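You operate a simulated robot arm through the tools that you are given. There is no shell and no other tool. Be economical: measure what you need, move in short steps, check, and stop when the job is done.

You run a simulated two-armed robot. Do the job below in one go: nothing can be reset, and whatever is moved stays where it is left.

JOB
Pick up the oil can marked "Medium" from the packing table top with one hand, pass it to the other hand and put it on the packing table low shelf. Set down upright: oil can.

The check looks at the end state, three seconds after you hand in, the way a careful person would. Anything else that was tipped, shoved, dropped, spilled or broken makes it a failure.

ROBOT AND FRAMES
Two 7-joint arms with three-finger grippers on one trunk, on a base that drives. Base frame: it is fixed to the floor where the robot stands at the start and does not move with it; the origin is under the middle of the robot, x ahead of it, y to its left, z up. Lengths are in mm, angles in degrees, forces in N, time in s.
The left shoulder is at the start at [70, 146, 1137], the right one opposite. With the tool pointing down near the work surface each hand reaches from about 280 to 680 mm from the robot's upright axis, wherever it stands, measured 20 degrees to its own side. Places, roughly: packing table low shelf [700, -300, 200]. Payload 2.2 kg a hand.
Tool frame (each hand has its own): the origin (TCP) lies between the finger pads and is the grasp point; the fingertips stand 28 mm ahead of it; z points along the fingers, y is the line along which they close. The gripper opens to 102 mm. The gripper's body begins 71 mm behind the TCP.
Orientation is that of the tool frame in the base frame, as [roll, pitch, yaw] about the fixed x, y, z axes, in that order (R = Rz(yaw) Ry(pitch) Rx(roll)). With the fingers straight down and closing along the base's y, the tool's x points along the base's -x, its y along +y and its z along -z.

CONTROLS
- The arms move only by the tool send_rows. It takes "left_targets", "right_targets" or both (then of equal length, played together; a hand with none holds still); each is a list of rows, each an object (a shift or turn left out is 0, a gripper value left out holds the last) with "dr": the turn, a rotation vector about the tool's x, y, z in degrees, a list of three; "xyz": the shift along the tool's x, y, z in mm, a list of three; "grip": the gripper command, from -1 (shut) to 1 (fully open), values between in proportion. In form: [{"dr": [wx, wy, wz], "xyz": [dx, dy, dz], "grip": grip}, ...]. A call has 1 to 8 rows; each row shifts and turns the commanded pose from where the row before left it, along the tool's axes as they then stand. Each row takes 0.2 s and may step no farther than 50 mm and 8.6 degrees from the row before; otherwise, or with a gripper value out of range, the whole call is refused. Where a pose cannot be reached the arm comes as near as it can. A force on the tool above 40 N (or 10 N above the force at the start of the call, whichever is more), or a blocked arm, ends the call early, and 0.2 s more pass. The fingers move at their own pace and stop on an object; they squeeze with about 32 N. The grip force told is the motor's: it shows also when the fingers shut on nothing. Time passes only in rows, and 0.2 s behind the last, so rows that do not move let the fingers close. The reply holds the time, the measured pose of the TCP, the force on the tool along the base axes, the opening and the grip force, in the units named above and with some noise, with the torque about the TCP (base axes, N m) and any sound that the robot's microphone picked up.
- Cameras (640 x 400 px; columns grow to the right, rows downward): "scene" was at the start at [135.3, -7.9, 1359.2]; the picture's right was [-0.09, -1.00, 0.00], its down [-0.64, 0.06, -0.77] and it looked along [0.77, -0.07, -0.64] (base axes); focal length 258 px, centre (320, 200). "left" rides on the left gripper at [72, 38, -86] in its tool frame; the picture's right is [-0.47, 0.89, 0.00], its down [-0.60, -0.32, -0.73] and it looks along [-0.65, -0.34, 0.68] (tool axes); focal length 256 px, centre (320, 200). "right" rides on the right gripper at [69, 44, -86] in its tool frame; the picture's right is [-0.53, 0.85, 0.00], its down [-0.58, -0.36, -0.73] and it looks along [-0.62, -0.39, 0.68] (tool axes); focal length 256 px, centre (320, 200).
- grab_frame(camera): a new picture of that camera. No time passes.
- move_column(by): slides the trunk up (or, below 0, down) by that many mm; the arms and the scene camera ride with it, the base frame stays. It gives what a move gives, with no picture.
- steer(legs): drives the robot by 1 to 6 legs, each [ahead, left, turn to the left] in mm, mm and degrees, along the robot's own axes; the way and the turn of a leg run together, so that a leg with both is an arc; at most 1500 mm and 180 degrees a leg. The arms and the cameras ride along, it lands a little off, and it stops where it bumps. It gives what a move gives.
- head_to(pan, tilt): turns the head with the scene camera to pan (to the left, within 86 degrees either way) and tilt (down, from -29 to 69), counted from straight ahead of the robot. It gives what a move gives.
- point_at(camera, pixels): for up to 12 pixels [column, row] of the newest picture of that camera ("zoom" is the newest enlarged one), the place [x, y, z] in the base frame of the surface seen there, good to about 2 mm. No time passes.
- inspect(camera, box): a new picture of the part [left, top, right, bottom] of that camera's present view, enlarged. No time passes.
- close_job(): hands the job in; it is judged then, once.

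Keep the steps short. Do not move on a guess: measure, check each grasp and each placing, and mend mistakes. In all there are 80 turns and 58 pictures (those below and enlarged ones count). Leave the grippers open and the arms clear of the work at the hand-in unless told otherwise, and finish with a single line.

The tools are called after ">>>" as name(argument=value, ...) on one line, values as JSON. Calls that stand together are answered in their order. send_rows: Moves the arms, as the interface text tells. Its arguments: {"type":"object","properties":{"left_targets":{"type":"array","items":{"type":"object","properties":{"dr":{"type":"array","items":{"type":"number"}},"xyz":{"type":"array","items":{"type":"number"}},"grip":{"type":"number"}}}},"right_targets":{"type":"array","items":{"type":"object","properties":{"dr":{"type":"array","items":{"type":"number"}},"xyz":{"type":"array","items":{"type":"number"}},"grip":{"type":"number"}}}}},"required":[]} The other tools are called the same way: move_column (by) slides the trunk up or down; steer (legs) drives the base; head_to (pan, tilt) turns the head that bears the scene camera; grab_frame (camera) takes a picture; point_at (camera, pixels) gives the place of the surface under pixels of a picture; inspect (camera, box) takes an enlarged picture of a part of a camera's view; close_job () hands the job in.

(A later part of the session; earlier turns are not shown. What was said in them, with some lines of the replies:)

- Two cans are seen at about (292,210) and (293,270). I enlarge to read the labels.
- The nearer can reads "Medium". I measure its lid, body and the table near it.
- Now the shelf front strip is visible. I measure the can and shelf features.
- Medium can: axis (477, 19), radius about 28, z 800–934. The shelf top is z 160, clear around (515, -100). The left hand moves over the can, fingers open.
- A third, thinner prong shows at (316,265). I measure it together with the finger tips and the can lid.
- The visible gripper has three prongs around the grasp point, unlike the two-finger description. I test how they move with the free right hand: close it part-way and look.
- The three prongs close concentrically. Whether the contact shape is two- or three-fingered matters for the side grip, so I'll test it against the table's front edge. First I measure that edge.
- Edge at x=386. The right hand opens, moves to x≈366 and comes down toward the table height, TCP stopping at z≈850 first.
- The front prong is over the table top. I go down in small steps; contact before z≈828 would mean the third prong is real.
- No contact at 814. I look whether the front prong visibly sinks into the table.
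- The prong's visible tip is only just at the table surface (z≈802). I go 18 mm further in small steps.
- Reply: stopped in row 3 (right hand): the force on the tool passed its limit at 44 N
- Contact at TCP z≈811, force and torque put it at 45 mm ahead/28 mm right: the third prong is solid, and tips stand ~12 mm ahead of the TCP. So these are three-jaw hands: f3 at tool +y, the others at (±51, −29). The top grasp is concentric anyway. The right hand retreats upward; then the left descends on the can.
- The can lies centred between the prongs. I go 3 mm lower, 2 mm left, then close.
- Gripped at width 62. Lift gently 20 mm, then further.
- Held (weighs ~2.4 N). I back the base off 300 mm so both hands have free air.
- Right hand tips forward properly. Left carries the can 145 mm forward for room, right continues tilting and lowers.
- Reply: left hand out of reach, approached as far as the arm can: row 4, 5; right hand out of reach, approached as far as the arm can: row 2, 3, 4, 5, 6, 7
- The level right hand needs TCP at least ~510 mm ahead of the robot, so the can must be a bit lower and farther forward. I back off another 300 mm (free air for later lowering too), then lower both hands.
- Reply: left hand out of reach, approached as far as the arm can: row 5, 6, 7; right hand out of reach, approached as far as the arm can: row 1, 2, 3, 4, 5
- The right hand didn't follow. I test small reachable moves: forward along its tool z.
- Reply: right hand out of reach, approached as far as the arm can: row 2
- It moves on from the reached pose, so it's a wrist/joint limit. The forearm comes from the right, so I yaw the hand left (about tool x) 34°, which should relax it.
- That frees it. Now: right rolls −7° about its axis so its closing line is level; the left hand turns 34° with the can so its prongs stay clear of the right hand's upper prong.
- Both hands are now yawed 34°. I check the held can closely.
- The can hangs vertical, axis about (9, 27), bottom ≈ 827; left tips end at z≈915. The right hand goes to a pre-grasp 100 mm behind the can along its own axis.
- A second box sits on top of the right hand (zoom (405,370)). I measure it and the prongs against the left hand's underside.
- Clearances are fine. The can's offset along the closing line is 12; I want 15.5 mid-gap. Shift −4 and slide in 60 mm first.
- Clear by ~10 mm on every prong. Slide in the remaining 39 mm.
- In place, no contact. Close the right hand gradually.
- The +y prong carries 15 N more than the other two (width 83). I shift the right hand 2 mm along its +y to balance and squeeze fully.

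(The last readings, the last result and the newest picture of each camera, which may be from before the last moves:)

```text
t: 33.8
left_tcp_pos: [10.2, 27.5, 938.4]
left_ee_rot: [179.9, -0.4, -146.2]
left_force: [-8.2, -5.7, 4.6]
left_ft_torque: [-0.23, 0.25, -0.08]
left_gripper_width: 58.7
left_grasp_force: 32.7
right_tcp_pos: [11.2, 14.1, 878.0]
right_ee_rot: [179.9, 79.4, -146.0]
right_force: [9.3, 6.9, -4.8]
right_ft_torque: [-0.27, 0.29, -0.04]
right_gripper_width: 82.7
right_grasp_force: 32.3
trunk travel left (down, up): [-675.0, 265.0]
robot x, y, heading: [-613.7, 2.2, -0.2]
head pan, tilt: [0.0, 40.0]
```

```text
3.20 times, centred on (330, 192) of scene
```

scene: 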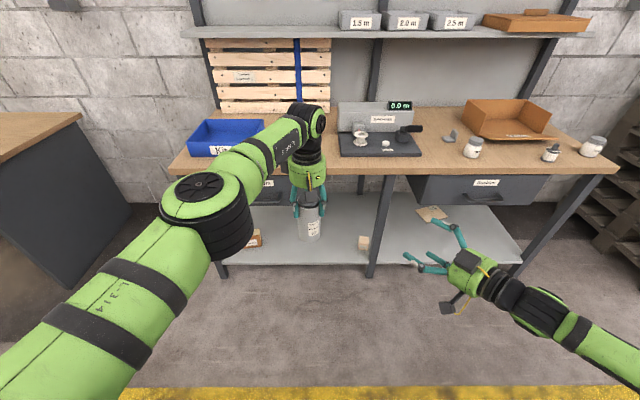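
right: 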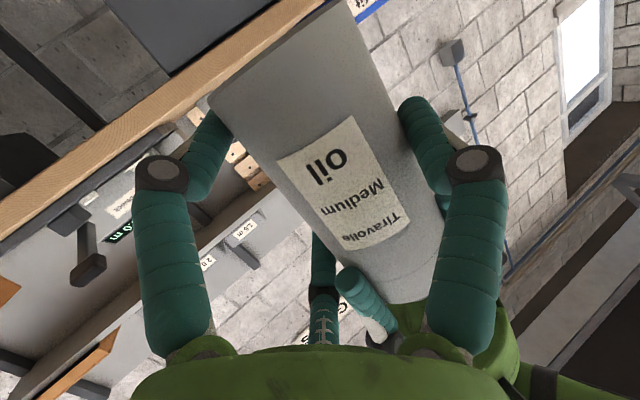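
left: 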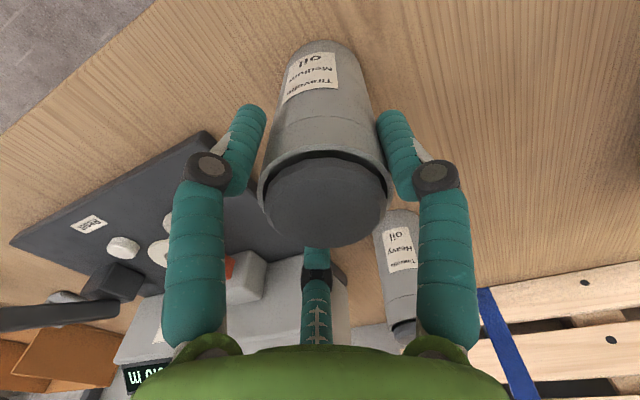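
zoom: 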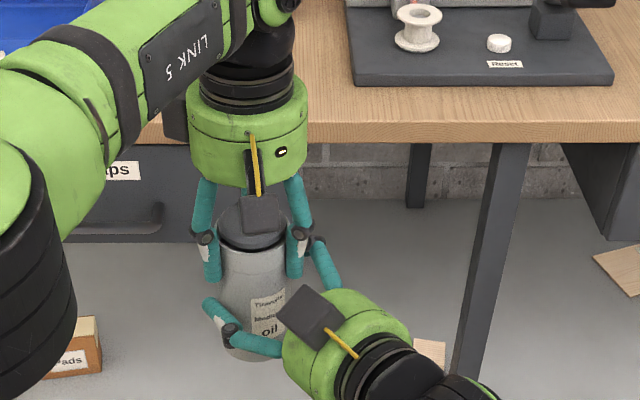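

Balanced along the closing line. Now open the left hand only a little (to ~70 mm) so its prongs don't bump the right hand's, and watch the load move over.

>>> send_rows(left_targets=[{"grip": 0.2}, {"grip": 0.3}, {"grip": 0.37}, {}])

>>> inspect(camera="scene", box=[230, 130, 430, 255])

>>> grab_frame(camera="right")

```text
t: 34.8
left_tcp_pos: [9.9, 27.8, 938.0]
left_ee_rot: [-180.0, -0.2, -146.1]
left_force: [-0.1, -0.2, -0.2]
left_ft_torque: [-0.01, -0.01, 0.04]
left_gripper_width: 69.7
left_grasp_force: 0.0
right_tcp_pos: [10.5, 14.7, 877.6]
right_ee_rot: [179.9, 79.3, -146.0]
right_force: [-0.3, -1.1, 0.4]
right_ft_torque: [-0.06, -0.01, 0.01]
right_gripper_width: 82.7
right_grasp_force: 32.0
trunk travel left (down, up): [-675.0, 265.0]
robot x, y, heading: [-615.0, 0.1, -0.0]
head pan, tilt: [0.0, 40.0]
```

```text
3.20 times, centred on (330, 192) of scene
```

zoom: 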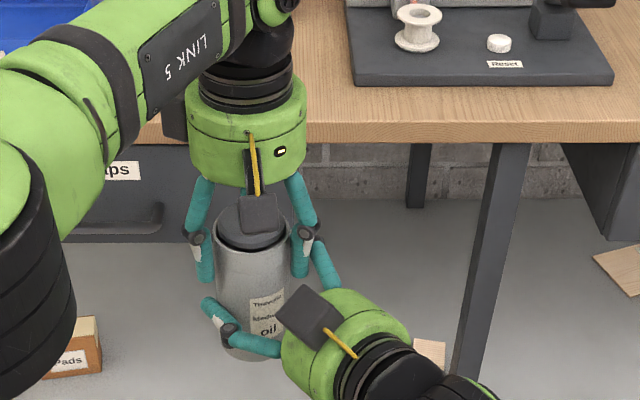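

```text
28 pictures are left
```

right: 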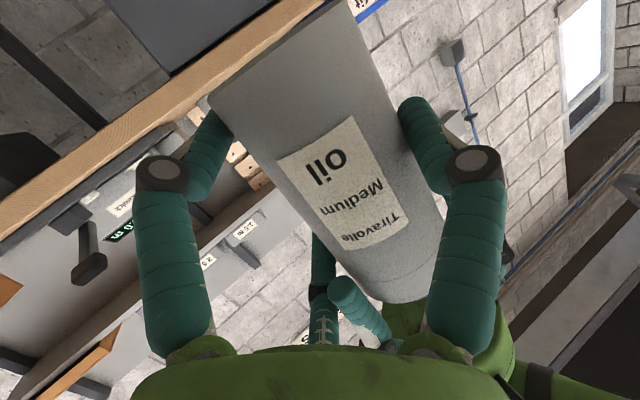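

The left is free. Lift it slowly straight up.

>>> send_rows(left_targets=[{"xyz": [0, 0, -6]}, {"xyz": [0, 0, -12]}, {"xyz": [0, 0, -20]}, {"xyz": [0, 0, -30]}, {"xyz": [0, 0, -30]}, {}])

>>> inspect(camera="scene", box=[230, 110, 430, 255])

```text
t: 36.2
left_tcp_pos: [1.2, 30.4, 1037.0]
left_ee_rot: [179.9, -0.1, -146.1]
left_force: [-0.1, -0.2, -0.1]
left_ft_torque: [-0.01, -0.02, -0.01]
left_gripper_width: 70.2
left_grasp_force: 0.1
left hand out of reach, approached as far as the arm can: row 4, 5
right_tcp_pos: [10.0, 14.8, 877.4]
right_ee_rot: [179.7, 79.4, -146.0]
right_force: [0.3, -0.9, -0.1]
right_ft_torque: [-0.04, 0.0, -0.03]
right_gripper_width: 82.3
right_grasp_force: 32.1
trunk travel left (down, up): [-675.0, 265.0]
robot x, y, heading: [-612.9, 1.9, -0.3]
head pan, tilt: [0.0, 40.0]
```

```text
2.76 times, centred on (330, 182) of scene
```

zoom: 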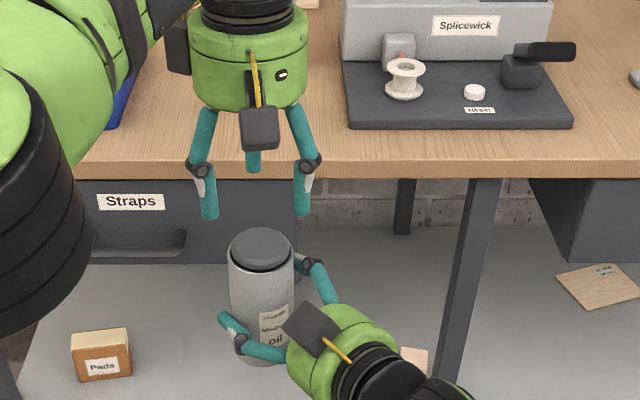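

The right hand holds the can alone, upright. Next I check the right arm's elbow height before lowering the trunk, and pull the left hand back.

>>> send_rows(left_targets=[{"dr": [0, 0, 8.5], "xyz": [20, 30, 0]}, {"dr": [0, 0, 8.5], "xyz": [20, 40, 0]}, {"dr": [0, 0, 8.5], "xyz": [30, 35, 0]}, {"dr": [0, 0, 8.5], "xyz": [40, 25, 0]}, {"xyz": [48, 10, 0]}, {"xyz": [48, 10, 0]}, {"xyz": [48, 10, 0]}, {"xyz": [30, 10, 0]}])

>>> head_to(pan=-25, tilt=60)

>>> grab_frame(camera="scene")

```text
t: 38.0
left_tcp_pos: [-325.8, 156.6, 1037.8]
left_ee_rot: [-180.0, 0.0, -179.9]
left_force: [-0.4, 0.1, -0.8]
left_ft_torque: [-0.01, 0.01, -0.02]
left_gripper_width: 69.5
left_grasp_force: 0.0
right_tcp_pos: [10.8, 15.0, 878.1]
right_ee_rot: [-180.0, 79.4, -145.9]
right_force: [0.0, 0.1, 0.5]
right_ft_torque: [-0.04, 0.01, -0.02]
right_gripper_width: 82.5
right_grasp_force: 31.7
trunk travel left (down, up): [-675.0, 265.0]
robot x, y, heading: [-614.4, 4.6, -0.2]
head pan, tilt: [0.0, 40.0]
```

```text
t: 38.9
left_tcp_pos: [-322.9, 155.6, 1036.3]
left_ee_rot: [180.0, 0.1, 179.9]
left_force: [0.1, -0.4, -0.5]
left_ft_torque: [-0.01, -0.04, -0.03]
left_gripper_width: 70.1
left_grasp_force: 0.0
right_tcp_pos: [11.2, 14.1, 877.7]
right_ee_rot: [179.9, 79.4, -145.9]
right_force: [-0.2, -0.1, -0.1]
right_ft_torque: [-0.06, -0.01, 0.0]
right_gripper_width: 82.3
right_grasp_force: 31.8
trunk travel left (down, up): [-675.0, 265.0]
robot x, y, heading: [-611.3, 3.2, -0.1]
head pan, tilt: [-25.0, 60.0]
```

```text
26 pictures are left
```

scene: 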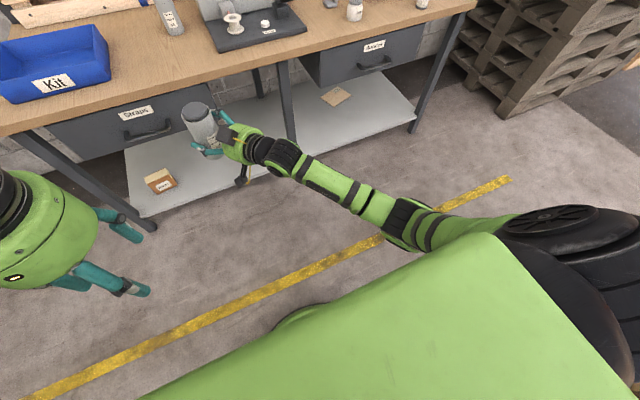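

>>> point_at(camera="scene", pixels=[[260, 150], [290, 160], [340, 185], [400, 215], [450, 235], [300, 300], [275, 330], [160, 182], [240, 182], [140, 180], [320, 130], [130, 230]])

```text
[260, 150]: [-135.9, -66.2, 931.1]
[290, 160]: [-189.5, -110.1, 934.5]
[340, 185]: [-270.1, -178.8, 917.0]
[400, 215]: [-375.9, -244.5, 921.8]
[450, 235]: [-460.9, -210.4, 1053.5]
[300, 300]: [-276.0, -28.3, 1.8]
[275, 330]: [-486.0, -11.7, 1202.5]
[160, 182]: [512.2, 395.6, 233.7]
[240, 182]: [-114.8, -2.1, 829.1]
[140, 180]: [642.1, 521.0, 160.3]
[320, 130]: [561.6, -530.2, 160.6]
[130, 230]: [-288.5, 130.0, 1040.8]
```

>>> inspect(camera="scene", box=[250, 280, 370, 355])

>>> point_at(camera="scene", pixels=[[300, 305], [300, 309], [285, 318], [310, 304], [300, 312], [322, 302], [275, 328]])

```text
5.33 times, centred on (310, 318) of scene
```

zoom: 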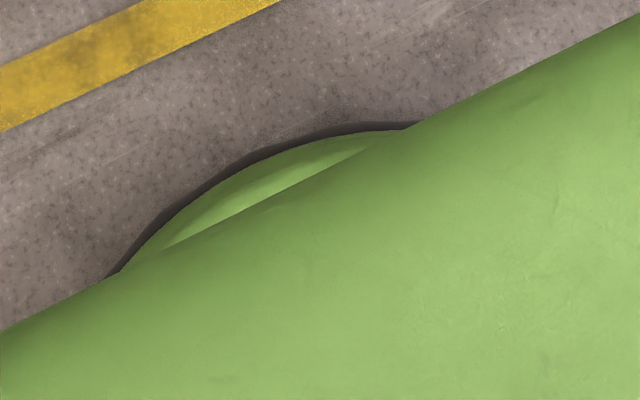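

```text
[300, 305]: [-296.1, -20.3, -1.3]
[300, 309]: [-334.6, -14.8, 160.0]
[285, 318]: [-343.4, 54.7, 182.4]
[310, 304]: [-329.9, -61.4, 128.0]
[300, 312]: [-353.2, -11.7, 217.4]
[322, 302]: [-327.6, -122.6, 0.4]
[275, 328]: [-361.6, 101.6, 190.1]
```

The round base has radius ~290 and is over 217 high; lowering the trunk fully would bring the elbow onto it. So: trunk down 420, and the arm reaches the rest.

>>> move_column(by=-420)

>>> send_rows(right_targets=[{"xyz": [20, 0, 3.7]}, {"xyz": [30, 0, 5.6]}, {"xyz": [30, 0, 5.6]}, {"xyz": [30, 0, 5.6]}, {}])

```text
refused: -420 is not a number from -400 to 400
```

```text
t: 40.1
left_tcp_pos: [-324.2, 156.1, 1036.0]
left_ee_rot: [-180.0, 0.0, 179.8]
left_force: [-0.1, 0.1, -0.5]
left_ft_torque: [-0.04, -0.01, -0.03]
left_gripper_width: 69.9
left_grasp_force: 0.0
right_tcp_pos: [9.3, 14.3, 766.5]
right_ee_rot: [180.0, 79.5, -145.9]
right_force: [0.9, -1.1, 0.2]
right_ft_torque: [-0.05, 0.0, -0.01]
right_gripper_width: 82.5
right_grasp_force: 32.0
trunk travel left (down, up): [-675.0, 265.0]
robot x, y, heading: [-610.3, 3.2, -0.1]
head pan, tilt: [-25.0, 60.0]
```

The column step limit is 400. The arm went down 111 mm fine; continue with 120 mm more, then the trunk −400.

>>> send_rows(right_targets=[{"xyz": [30, 0, 5.6]}, {"xyz": [30, 0, 5.6]}, {"xyz": [30, 0, 5.6]}, {"xyz": [30, 0, 5.6]}, {}])

>>> move_column(by=-400)

>>> head_to(pan=-5, tilt=40)

>>> grab_frame(camera="scene")

```text
t: 41.3
left_tcp_pos: [-325.3, 155.9, 1036.8]
left_ee_rot: [-180.0, 0.0, 179.9]
left_force: [0.1, 0.4, 0.3]
left_ft_torque: [0.01, 0.04, 0.01]
left_gripper_width: 69.8
left_grasp_force: 0.0
right_tcp_pos: [8.0, 14.0, 668.6]
right_ee_rot: [179.8, 79.5, -146.0]
right_force: [0.4, 0.0, -0.2]
right_ft_torque: [-0.02, -0.04, 0.02]
right_gripper_width: 82.4
right_grasp_force: 31.7
right hand out of reach, approached as far as the arm can: row 4
trunk travel left (down, up): [-675.0, 265.0]
robot x, y, heading: [-611.3, 0.8, -0.2]
head pan, tilt: [-25.0, 60.0]
```

```text
t: 45.1
left_tcp_pos: [-323.7, 157.0, 637.4]
left_ee_rot: [-179.9, 0.0, 179.9]
left_force: [0.1, 0.9, 0.3]
left_ft_torque: [-0.02, -0.01, 0.03]
left_gripper_width: 69.6
left_grasp_force: 0.0
right_tcp_pos: [7.4, 15.2, 268.4]
right_ee_rot: [179.9, 79.4, -145.9]
right_force: [-0.3, 0.0, -0.4]
right_ft_torque: [-0.03, 0.02, -0.02]
right_gripper_width: 82.4
right_grasp_force: 32.3
trunk travel left (down, up): [-275.0, 665.0]
robot x, y, heading: [-613.3, 3.6, -0.1]
head pan, tilt: [-25.0, 60.0]
```

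```text
t: 46.0
left_tcp_pos: [-324.5, 156.1, 636.5]
left_ee_rot: [180.0, 0.0, 179.8]
left_force: [0.5, 0.0, -0.6]
left_ft_torque: [0.01, 0.01, 0.0]
left_gripper_width: 70.0
left_grasp_force: 0.1
right_tcp_pos: [7.8, 14.6, 267.8]
right_ee_rot: [179.7, 79.5, -145.9]
right_force: [0.5, 0.2, 0.1]
right_ft_torque: [-0.03, -0.01, 0.01]
right_gripper_width: 82.3
right_grasp_force: 31.7
trunk travel left (down, up): [-275.0, 665.0]
robot x, y, heading: [-612.9, 2.8, -0.2]
head pan, tilt: [-5.0, 40.0]
```

```text
24 pictures are left
```

scene: 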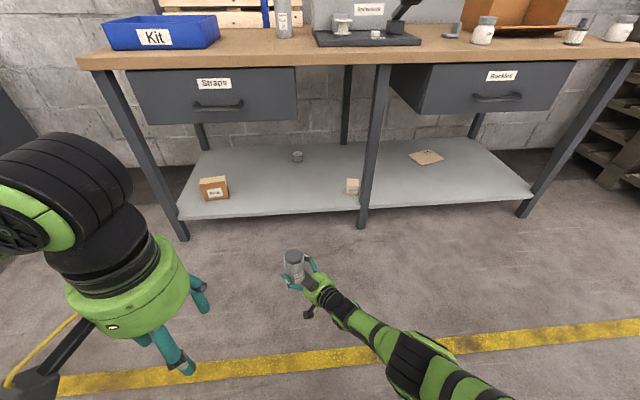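

Fine view now. I measure shelf edge, post, block, the small object at (298,156), the drawers and the can.

>>> point_at(camera="scene", pixels=[[280, 213], [280, 210], [340, 208], [298, 157], [352, 186], [215, 188], [366, 200], [240, 125], [295, 115], [217, 107], [294, 258], [290, 275]])

>>> inspect(camera="scene", box=[255, 235, 355, 325])

```text
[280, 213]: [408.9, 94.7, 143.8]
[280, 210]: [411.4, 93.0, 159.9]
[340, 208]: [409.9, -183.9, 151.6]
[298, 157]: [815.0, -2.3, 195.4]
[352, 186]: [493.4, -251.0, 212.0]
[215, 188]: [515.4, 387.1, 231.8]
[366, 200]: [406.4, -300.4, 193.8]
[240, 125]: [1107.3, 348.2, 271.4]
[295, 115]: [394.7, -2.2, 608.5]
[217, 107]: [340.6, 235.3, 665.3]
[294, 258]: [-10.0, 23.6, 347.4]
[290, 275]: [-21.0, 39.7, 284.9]
```

```text
4.44 times, centred on (305, 280) of scene
```

zoom: 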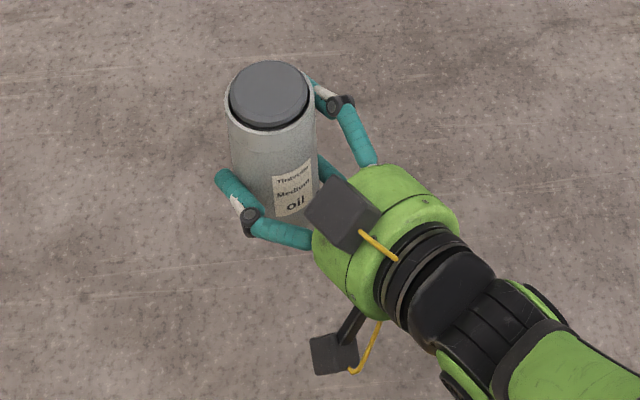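

>>> point_at(camera="zoom", pixels=[[270, 90], [240, 95], [305, 95], [270, 122], [250, 150], [255, 180], [335, 340], [355, 345], [345, 320], [335, 370], [250, 120], [228, 172]])

>>> grab_frame(camera="right")

```text
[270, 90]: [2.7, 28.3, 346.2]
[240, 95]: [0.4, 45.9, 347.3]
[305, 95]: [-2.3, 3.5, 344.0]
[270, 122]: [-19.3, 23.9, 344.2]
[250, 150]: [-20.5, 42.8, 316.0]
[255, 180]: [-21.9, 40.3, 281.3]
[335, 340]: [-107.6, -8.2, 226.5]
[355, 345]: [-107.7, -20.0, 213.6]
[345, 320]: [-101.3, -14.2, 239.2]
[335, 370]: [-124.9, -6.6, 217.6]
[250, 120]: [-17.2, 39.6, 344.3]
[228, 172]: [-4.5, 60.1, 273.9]
```

```text
22 pictures are left
```

right: 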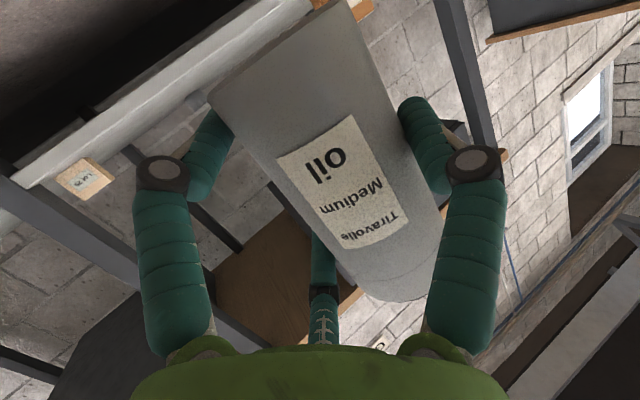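

The can is upright, bottom ≈ 212, axis ≈ (4, 27). A straight drive ahead puts it at y≈27, clear of post, block and other objects. Drive 400 first, then check.

>>> steer(legs=[[400, 0, 0]])

>>> grab_frame(camera="scene")

```text
t: 48.5
left_tcp_pos: [78.8, 155.9, 636.5]
left_ee_rot: [180.0, 0.0, -179.9]
left_force: [-0.7, 0.0, 0.4]
left_ft_torque: [0.01, 0.02, 0.03]
left_gripper_width: 69.8
left_grasp_force: 0.1
right_tcp_pos: [410.0, 16.7, 268.4]
right_ee_rot: [179.7, 79.4, -145.9]
right_force: [0.2, 0.1, -0.5]
right_ft_torque: [-0.05, -0.01, 0.0]
right_gripper_width: 82.4
right_grasp_force: 31.8
trunk travel left (down, up): [-275.0, 665.0]
robot x, y, heading: [-209.9, -1.2, 0.2]
head pan, tilt: [-5.0, 40.0]
```

```text
21 pictures are left
```

scene: 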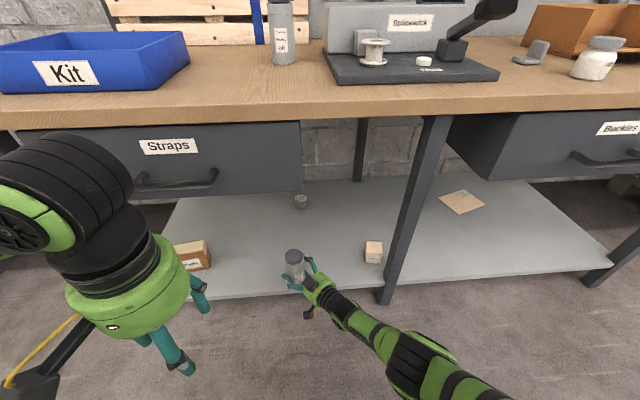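

All clear. Drive 75 mm more.

>>> steer(legs=[[75, 0, 0]])

>>> inspect(camera="scene", box=[235, 220, 395, 340])

>>> point_at(camera="zoom", pixels=[[236, 128], [230, 160], [222, 180], [300, 375], [120, 260], [160, 262], [285, 355], [310, 345]])

```text
t: 49.5
left_tcp_pos: [155.6, 156.6, 635.8]
left_ee_rot: [-179.9, 0.0, -179.9]
left_force: [-0.8, -0.1, 0.0]
left_ft_torque: [0.04, 0.02, -0.02]
left_gripper_width: 69.8
left_grasp_force: 0.1
right_tcp_pos: [486.5, 16.5, 269.2]
right_ee_rot: [179.8, 79.3, -145.9]
right_force: [0.5, 0.0, 0.0]
right_ft_torque: [-0.04, 0.04, 0.0]
right_gripper_width: 82.4
right_grasp_force: 32.1
trunk travel left (down, up): [-275.0, 665.0]
robot x, y, heading: [-130.9, -0.4, 0.0]
head pan, tilt: [-5.0, 40.0]
```

```text
3.33 times, centred on (315, 280) of scene
```

zoom: 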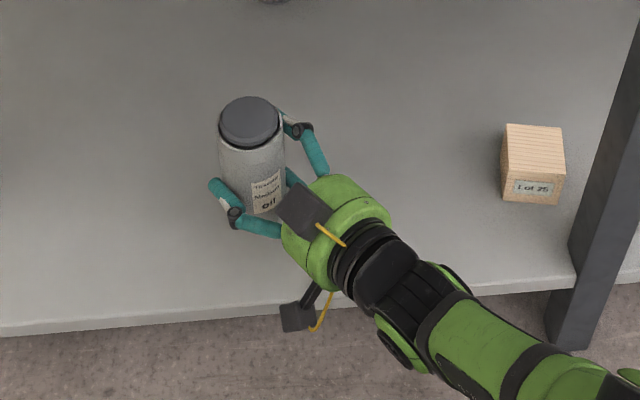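

```text
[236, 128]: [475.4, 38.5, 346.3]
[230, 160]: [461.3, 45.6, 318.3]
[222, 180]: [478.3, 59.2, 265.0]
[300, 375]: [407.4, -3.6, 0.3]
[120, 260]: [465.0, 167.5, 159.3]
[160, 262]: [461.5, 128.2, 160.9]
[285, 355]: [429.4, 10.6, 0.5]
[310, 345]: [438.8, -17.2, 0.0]
```

Positioned over the shelf; the lower camera box stays in front of its edge. Lower the trunk 42 mm.

>>> move_column(by=-42)

>>> inspect(camera="scene", box=[235, 200, 395, 320])

>>> grab_frame(camera="right")

```text
t: 50.4
left_tcp_pos: [155.4, 156.7, 594.4]
left_ee_rot: [-180.0, -0.1, -179.9]
left_force: [0.3, -0.7, 0.4]
left_ft_torque: [-0.02, 0.0, 0.0]
left_gripper_width: 69.9
left_grasp_force: 0.0
right_tcp_pos: [487.0, 16.4, 226.2]
right_ee_rot: [180.0, 79.3, -145.7]
right_force: [-0.1, 0.0, 0.0]
right_ft_torque: [-0.07, 0.02, 0.01]
right_gripper_width: 82.7
right_grasp_force: 31.7
trunk travel left (down, up): [-233.0, 707.0]
robot x, y, heading: [-133.0, 0.5, 0.1]
head pan, tilt: [-5.0, 40.0]
```

```text
3.33 times, centred on (315, 260) of scene
```

zoom: 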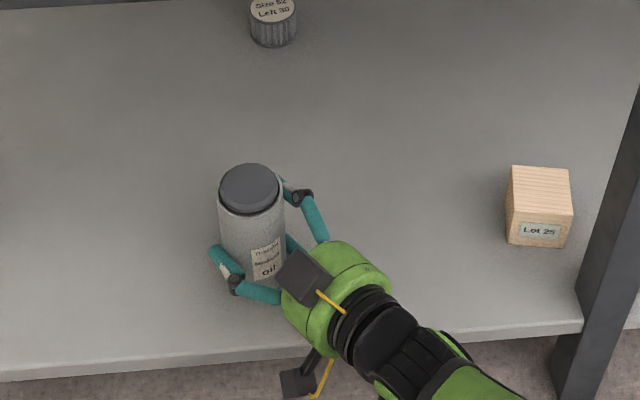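

```text
18 pictures are left
```

right: 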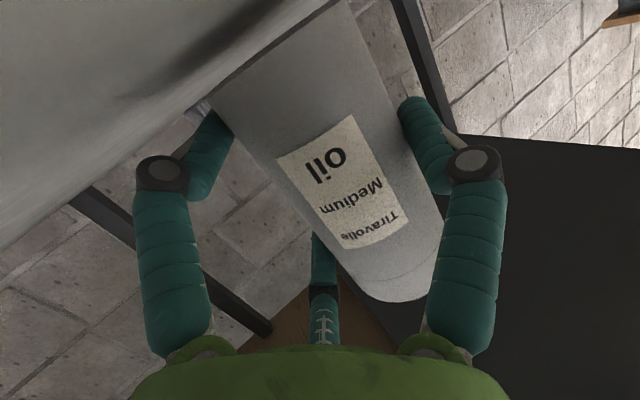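

About 10 mm remain. Lower 7 mm and read the force.

>>> move_column(by=-7)

>>> move_column(by=-2)

```text
t: 51.0
left_tcp_pos: [155.7, 156.4, 587.7]
left_ee_rot: [180.0, 0.0, -179.9]
left_force: [-0.5, -0.1, -0.3]
left_ft_torque: [-0.02, -0.01, 0.04]
left_gripper_width: 69.8
left_grasp_force: 0.0
right_tcp_pos: [486.6, 14.9, 219.9]
right_ee_rot: [179.9, 79.3, -145.7]
right_force: [0.7, 0.4, -0.5]
right_ft_torque: [-0.03, 0.04, 0.0]
right_gripper_width: 82.8
right_grasp_force: 31.9
trunk travel left (down, up): [-226.0, 714.0]
robot x, y, heading: [-131.8, 2.9, 0.1]
head pan, tilt: [-5.0, 40.0]
```

```text
t: 51.5
left_tcp_pos: [154.9, 156.0, 586.3]
left_ee_rot: [-180.0, 0.0, -179.9]
left_force: [0.3, 0.2, 0.3]
left_ft_torque: [0.0, 0.0, 0.05]
left_gripper_width: 69.7
left_grasp_force: 0.0
right_tcp_pos: [487.2, 16.3, 218.4]
right_ee_rot: [179.9, 79.5, -145.7]
right_force: [0.2, 0.6, 0.0]
right_ft_torque: [-0.04, 0.0, 0.0]
right_gripper_width: 82.5
right_grasp_force: 32.2
trunk travel left (down, up): [-224.0, 716.0]
robot x, y, heading: [-133.8, 1.9, 0.0]
head pan, tilt: [-5.0, 40.0]
```

>>> move_column(by=-2)

>>> inspect(camera="scene", box=[255, 215, 345, 305])

>>> point_at(camera="zoom", pixels=[[190, 130], [220, 140], [250, 140], [200, 120], [235, 120], [215, 105], [170, 200], [180, 230]])

```text
t: 52.0
left_tcp_pos: [154.7, 156.3, 584.8]
left_ee_rot: [180.0, 0.0, -179.8]
left_force: [0.5, 0.2, -0.4]
left_ft_torque: [0.0, 0.03, 0.01]
left_gripper_width: 70.0
left_grasp_force: 0.0
right_tcp_pos: [486.2, 15.7, 215.5]
right_ee_rot: [179.9, 79.4, -145.7]
right_force: [0.0, 0.2, 0.4]
right_ft_torque: [-0.01, -0.01, 0.0]
right_gripper_width: 82.6
right_grasp_force: 32.0
trunk travel left (down, up): [-222.0, 718.0]
robot x, y, heading: [-131.4, 2.2, 0.1]
head pan, tilt: [-5.0, 40.0]
```

```text
4.44 times, centred on (300, 260) of scene
```

zoom: 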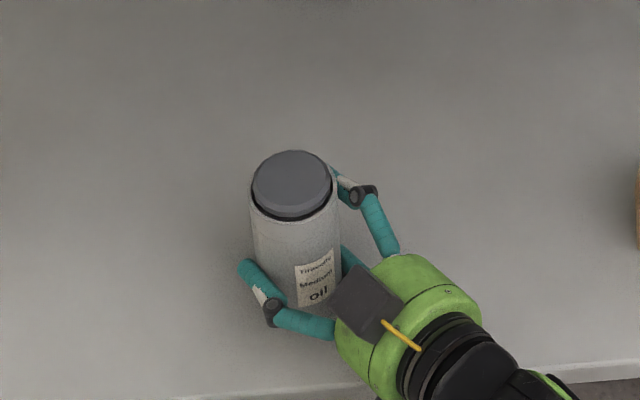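

```text
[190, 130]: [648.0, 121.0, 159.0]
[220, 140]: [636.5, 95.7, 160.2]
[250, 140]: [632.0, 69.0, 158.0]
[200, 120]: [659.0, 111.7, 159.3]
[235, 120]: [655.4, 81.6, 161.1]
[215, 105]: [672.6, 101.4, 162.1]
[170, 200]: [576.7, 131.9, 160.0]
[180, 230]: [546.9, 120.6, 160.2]
```

>>> point_at(camera="zoom", pixels=[[290, 180], [270, 185], [310, 185], [290, 200], [290, 165], [280, 190], [300, 175], [262, 240], [275, 260]])

```text
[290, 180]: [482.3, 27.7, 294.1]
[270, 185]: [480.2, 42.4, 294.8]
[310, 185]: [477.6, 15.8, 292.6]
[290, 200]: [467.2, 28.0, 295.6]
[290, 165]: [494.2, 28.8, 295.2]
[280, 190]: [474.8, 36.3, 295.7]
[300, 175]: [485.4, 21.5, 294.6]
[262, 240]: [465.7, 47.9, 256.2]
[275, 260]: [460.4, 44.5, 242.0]
```

Lid at 294.7, i.e. the bottom is ~1 mm off or touching. One more 2 mm.

>>> move_column(by=-2)

```text
t: 52.5
left_tcp_pos: [154.0, 156.0, 582.8]
left_ee_rot: [180.0, 0.0, -179.9]
left_force: [-0.2, -0.8, 0.3]
left_ft_torque: [-0.02, -0.05, 0.01]
left_gripper_width: 69.8
left_grasp_force: 0.0
right_tcp_pos: [486.5, 16.8, 215.5]
right_ee_rot: [-180.0, 79.8, -145.6]
right_force: [-1.5, -1.6, 6.2]
right_ft_torque: [-0.18, 0.32, 0.04]
right_gripper_width: 82.6
right_grasp_force: 32.2
trunk travel left (down, up): [-220.0, 720.0]
robot x, y, heading: [-134.3, 4.2, -0.2]
head pan, tilt: [-5.0, 40.0]
```

Touchdown at 6 N. Open slightly (to ~86 mm).

>>> send_rows(right_targets=[{"grip": 0.65}, {"grip": 0.68}, {"grip": 0.7}, {}])

>>> inspect(camera="scene", box=[255, 215, 345, 305])

>>> grab_frame(camera="right")

```text
t: 53.5
left_tcp_pos: [155.0, 156.2, 580.6]
left_ee_rot: [180.0, 0.0, -179.9]
left_force: [0.5, -0.1, -0.1]
left_ft_torque: [0.0, 0.02, 0.02]
left_gripper_width: 69.8
left_grasp_force: 0.1
right_tcp_pos: [486.3, 15.5, 212.3]
right_ee_rot: [179.9, 79.5, -145.7]
right_force: [0.6, -0.9, 0.0]
right_ft_torque: [-0.02, -0.01, -0.01]
right_gripper_width: 86.9
right_grasp_force: 0.1
trunk travel left (down, up): [-220.0, 720.0]
robot x, y, heading: [-133.1, -1.0, -0.2]
head pan, tilt: [-5.0, 40.0]
```

```text
4.44 times, centred on (300, 260) of scene
```

zoom: 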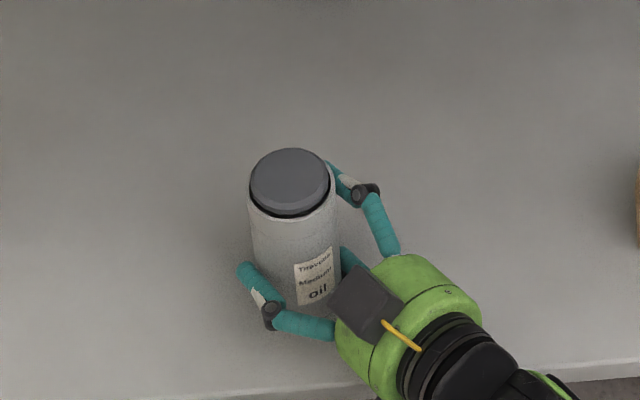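

```text
15 pictures are left
```

right: 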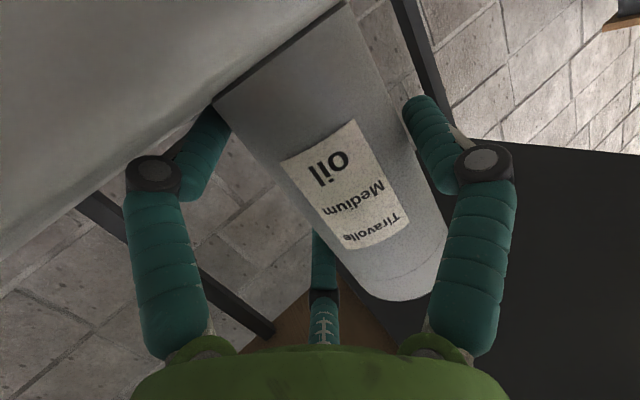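

The can stands free. Raise the hand a little while opening fully, shifting −3 along its y to centre the gap.

>>> send_rows(right_targets=[{"xyz": [-3, -0.5, -0.5], "grip": 0.75}, {"xyz": [-4, -1, -0.8], "grip": 0.85}, {"xyz": [-5, -1.5, -0.9], "grip": 1}, {}])

>>> grab_frame(camera="right")

```text
t: 54.5
left_tcp_pos: [156.9, 156.5, 582.3]
left_ee_rot: [-179.9, -0.1, -179.9]
left_force: [0.4, -0.6, 1.0]
left_ft_torque: [0.0, -0.01, -0.04]
left_gripper_width: 69.8
left_grasp_force: 0.1
right_tcp_pos: [489.2, 12.3, 225.1]
right_ee_rot: [180.0, 79.4, -145.7]
right_force: [-0.3, -0.2, 0.5]
right_ft_torque: [0.02, 0.03, 0.0]
right_gripper_width: 102.2
right_grasp_force: 0.0
trunk travel left (down, up): [-220.0, 720.0]
robot x, y, heading: [-132.5, 0.2, 0.1]
head pan, tilt: [-5.0, 40.0]
```

```text
14 pictures are left
```

right: 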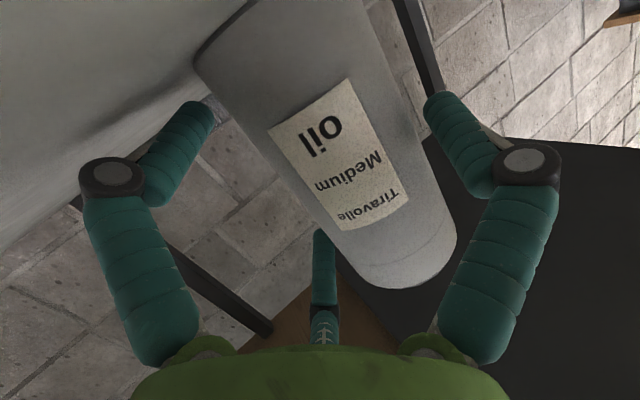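

Free all around. Back out along the tool axis, first 24 mm as a test.

>>> send_rows(right_targets=[{"xyz": [0, 0, -12]}, {"xyz": [0, 0, -12]}, {}])

```text
t: 55.3
left_tcp_pos: [155.8, 156.1, 582.0]
left_ee_rot: [-179.9, 0.0, -179.9]
left_force: [-0.3, 0.6, -0.7]
left_ft_torque: [0.04, 0.02, 0.01]
left_gripper_width: 69.8
left_grasp_force: 0.0
right_tcp_pos: [469.0, -0.6, 229.8]
right_ee_rot: [-179.9, 79.4, -145.5]
right_force: [-0.6, -0.6, 0.5]
right_ft_torque: [-0.04, 0.02, 0.0]
right_gripper_width: 102.2
right_grasp_force: 0.0
trunk travel left (down, up): [-220.0, 720.0]
robot x, y, heading: [-134.3, -1.5, -0.1]
head pan, tilt: [-5.0, 40.0]
```

Works exactly. Continue 60 mm.

>>> send_rows(right_targets=[{"xyz": [0, 0, -15]}, {"xyz": [0, 0, -15]}, {"xyz": [0, 0, -15]}, {"xyz": [0, 0, -15]}, {}])

>>> inspect(camera="scene", box=[235, 200, 395, 320])

```text
t: 56.5
left_tcp_pos: [155.8, 155.8, 581.4]
left_ee_rot: [-179.9, 0.1, -179.9]
left_force: [0.5, 0.0, -0.1]
left_ft_torque: [-0.02, -0.02, 0.01]
left_gripper_width: 69.6
left_grasp_force: 0.0
right_tcp_pos: [420.4, -33.4, 243.1]
right_ee_rot: [178.8, 79.3, -146.7]
right_force: [-0.3, -0.3, 0.5]
right_ft_torque: [-0.01, 0.02, 0.01]
right_gripper_width: 102.0
right_grasp_force: 0.1
trunk travel left (down, up): [-220.0, 720.0]
robot x, y, heading: [-133.6, 1.6, -0.3]
head pan, tilt: [-5.0, 40.0]
```

```text
3.33 times, centred on (315, 260) of scene
```

zoom: 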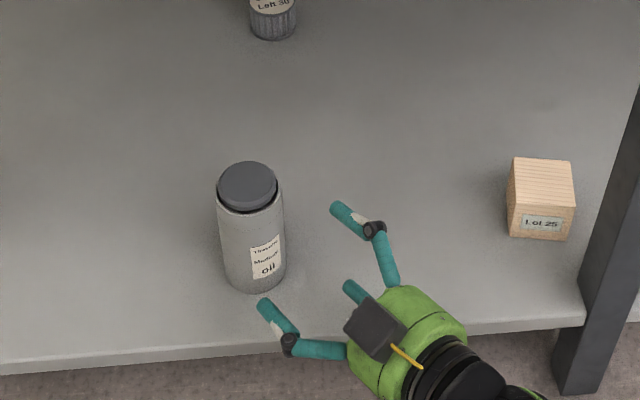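

The can stands upright and free. The base backs off 350 mm straight; prongs move away from the can. Then open the left gripper fully and take a final look.

>>> steer(legs=[[-350, 0, 0]])

>>> send_rows(left_targets=[{"grip": 1}, {"grip": 1}, {}])

>>> grab_frame(camera="scene")

```text
t: 58.8
left_tcp_pos: [-196.8, 156.4, 582.0]
left_ee_rot: [-180.0, 0.0, 179.4]
left_force: [-0.2, 0.3, 0.0]
left_ft_torque: [-0.01, 0.0, -0.03]
left_gripper_width: 69.9
left_grasp_force: 0.1
right_tcp_pos: [66.4, -37.5, 242.0]
right_ee_rot: [178.8, 79.5, -147.3]
right_force: [-0.5, 0.3, -0.7]
right_ft_torque: [0.0, -0.01, -0.03]
right_gripper_width: 102.0
right_grasp_force: 0.0
trunk travel left (down, up): [-220.0, 720.0]
robot x, y, heading: [-486.9, 3.3, -0.6]
head pan, tilt: [-5.0, 40.0]
```

```text
t: 59.6
left_tcp_pos: [-196.6, 155.2, 582.0]
left_ee_rot: [179.9, 0.1, 179.5]
left_force: [-0.2, 0.0, 0.6]
left_ft_torque: [-0.02, 0.01, 0.02]
left_gripper_width: 102.0
left_grasp_force: 0.0
right_tcp_pos: [66.3, -36.4, 242.6]
right_ee_rot: [178.8, 79.4, -147.1]
right_force: [0.0, 0.4, -1.4]
right_ft_torque: [-0.03, -0.01, 0.01]
right_gripper_width: 102.0
right_grasp_force: 0.0
trunk travel left (down, up): [-220.0, 720.0]
robot x, y, heading: [-487.8, 2.9, -0.5]
head pan, tilt: [-5.0, 40.0]
```

```text
12 pictures are left
```

scene: 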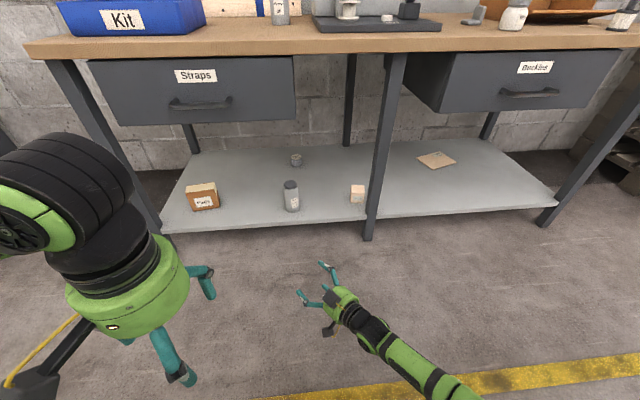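

The Medium can stands upright on the low shelf at (292,196). The other objects look undisturbed, both grippers are open and the arms are clear, so I hand in.

>>> close_job()

```text
The job is handed in.
```

The "Medium" oil can was picked up with the left hand, passed to the right and set upright on the packing table low shelf; nothing else looked disturbed in the final picture.
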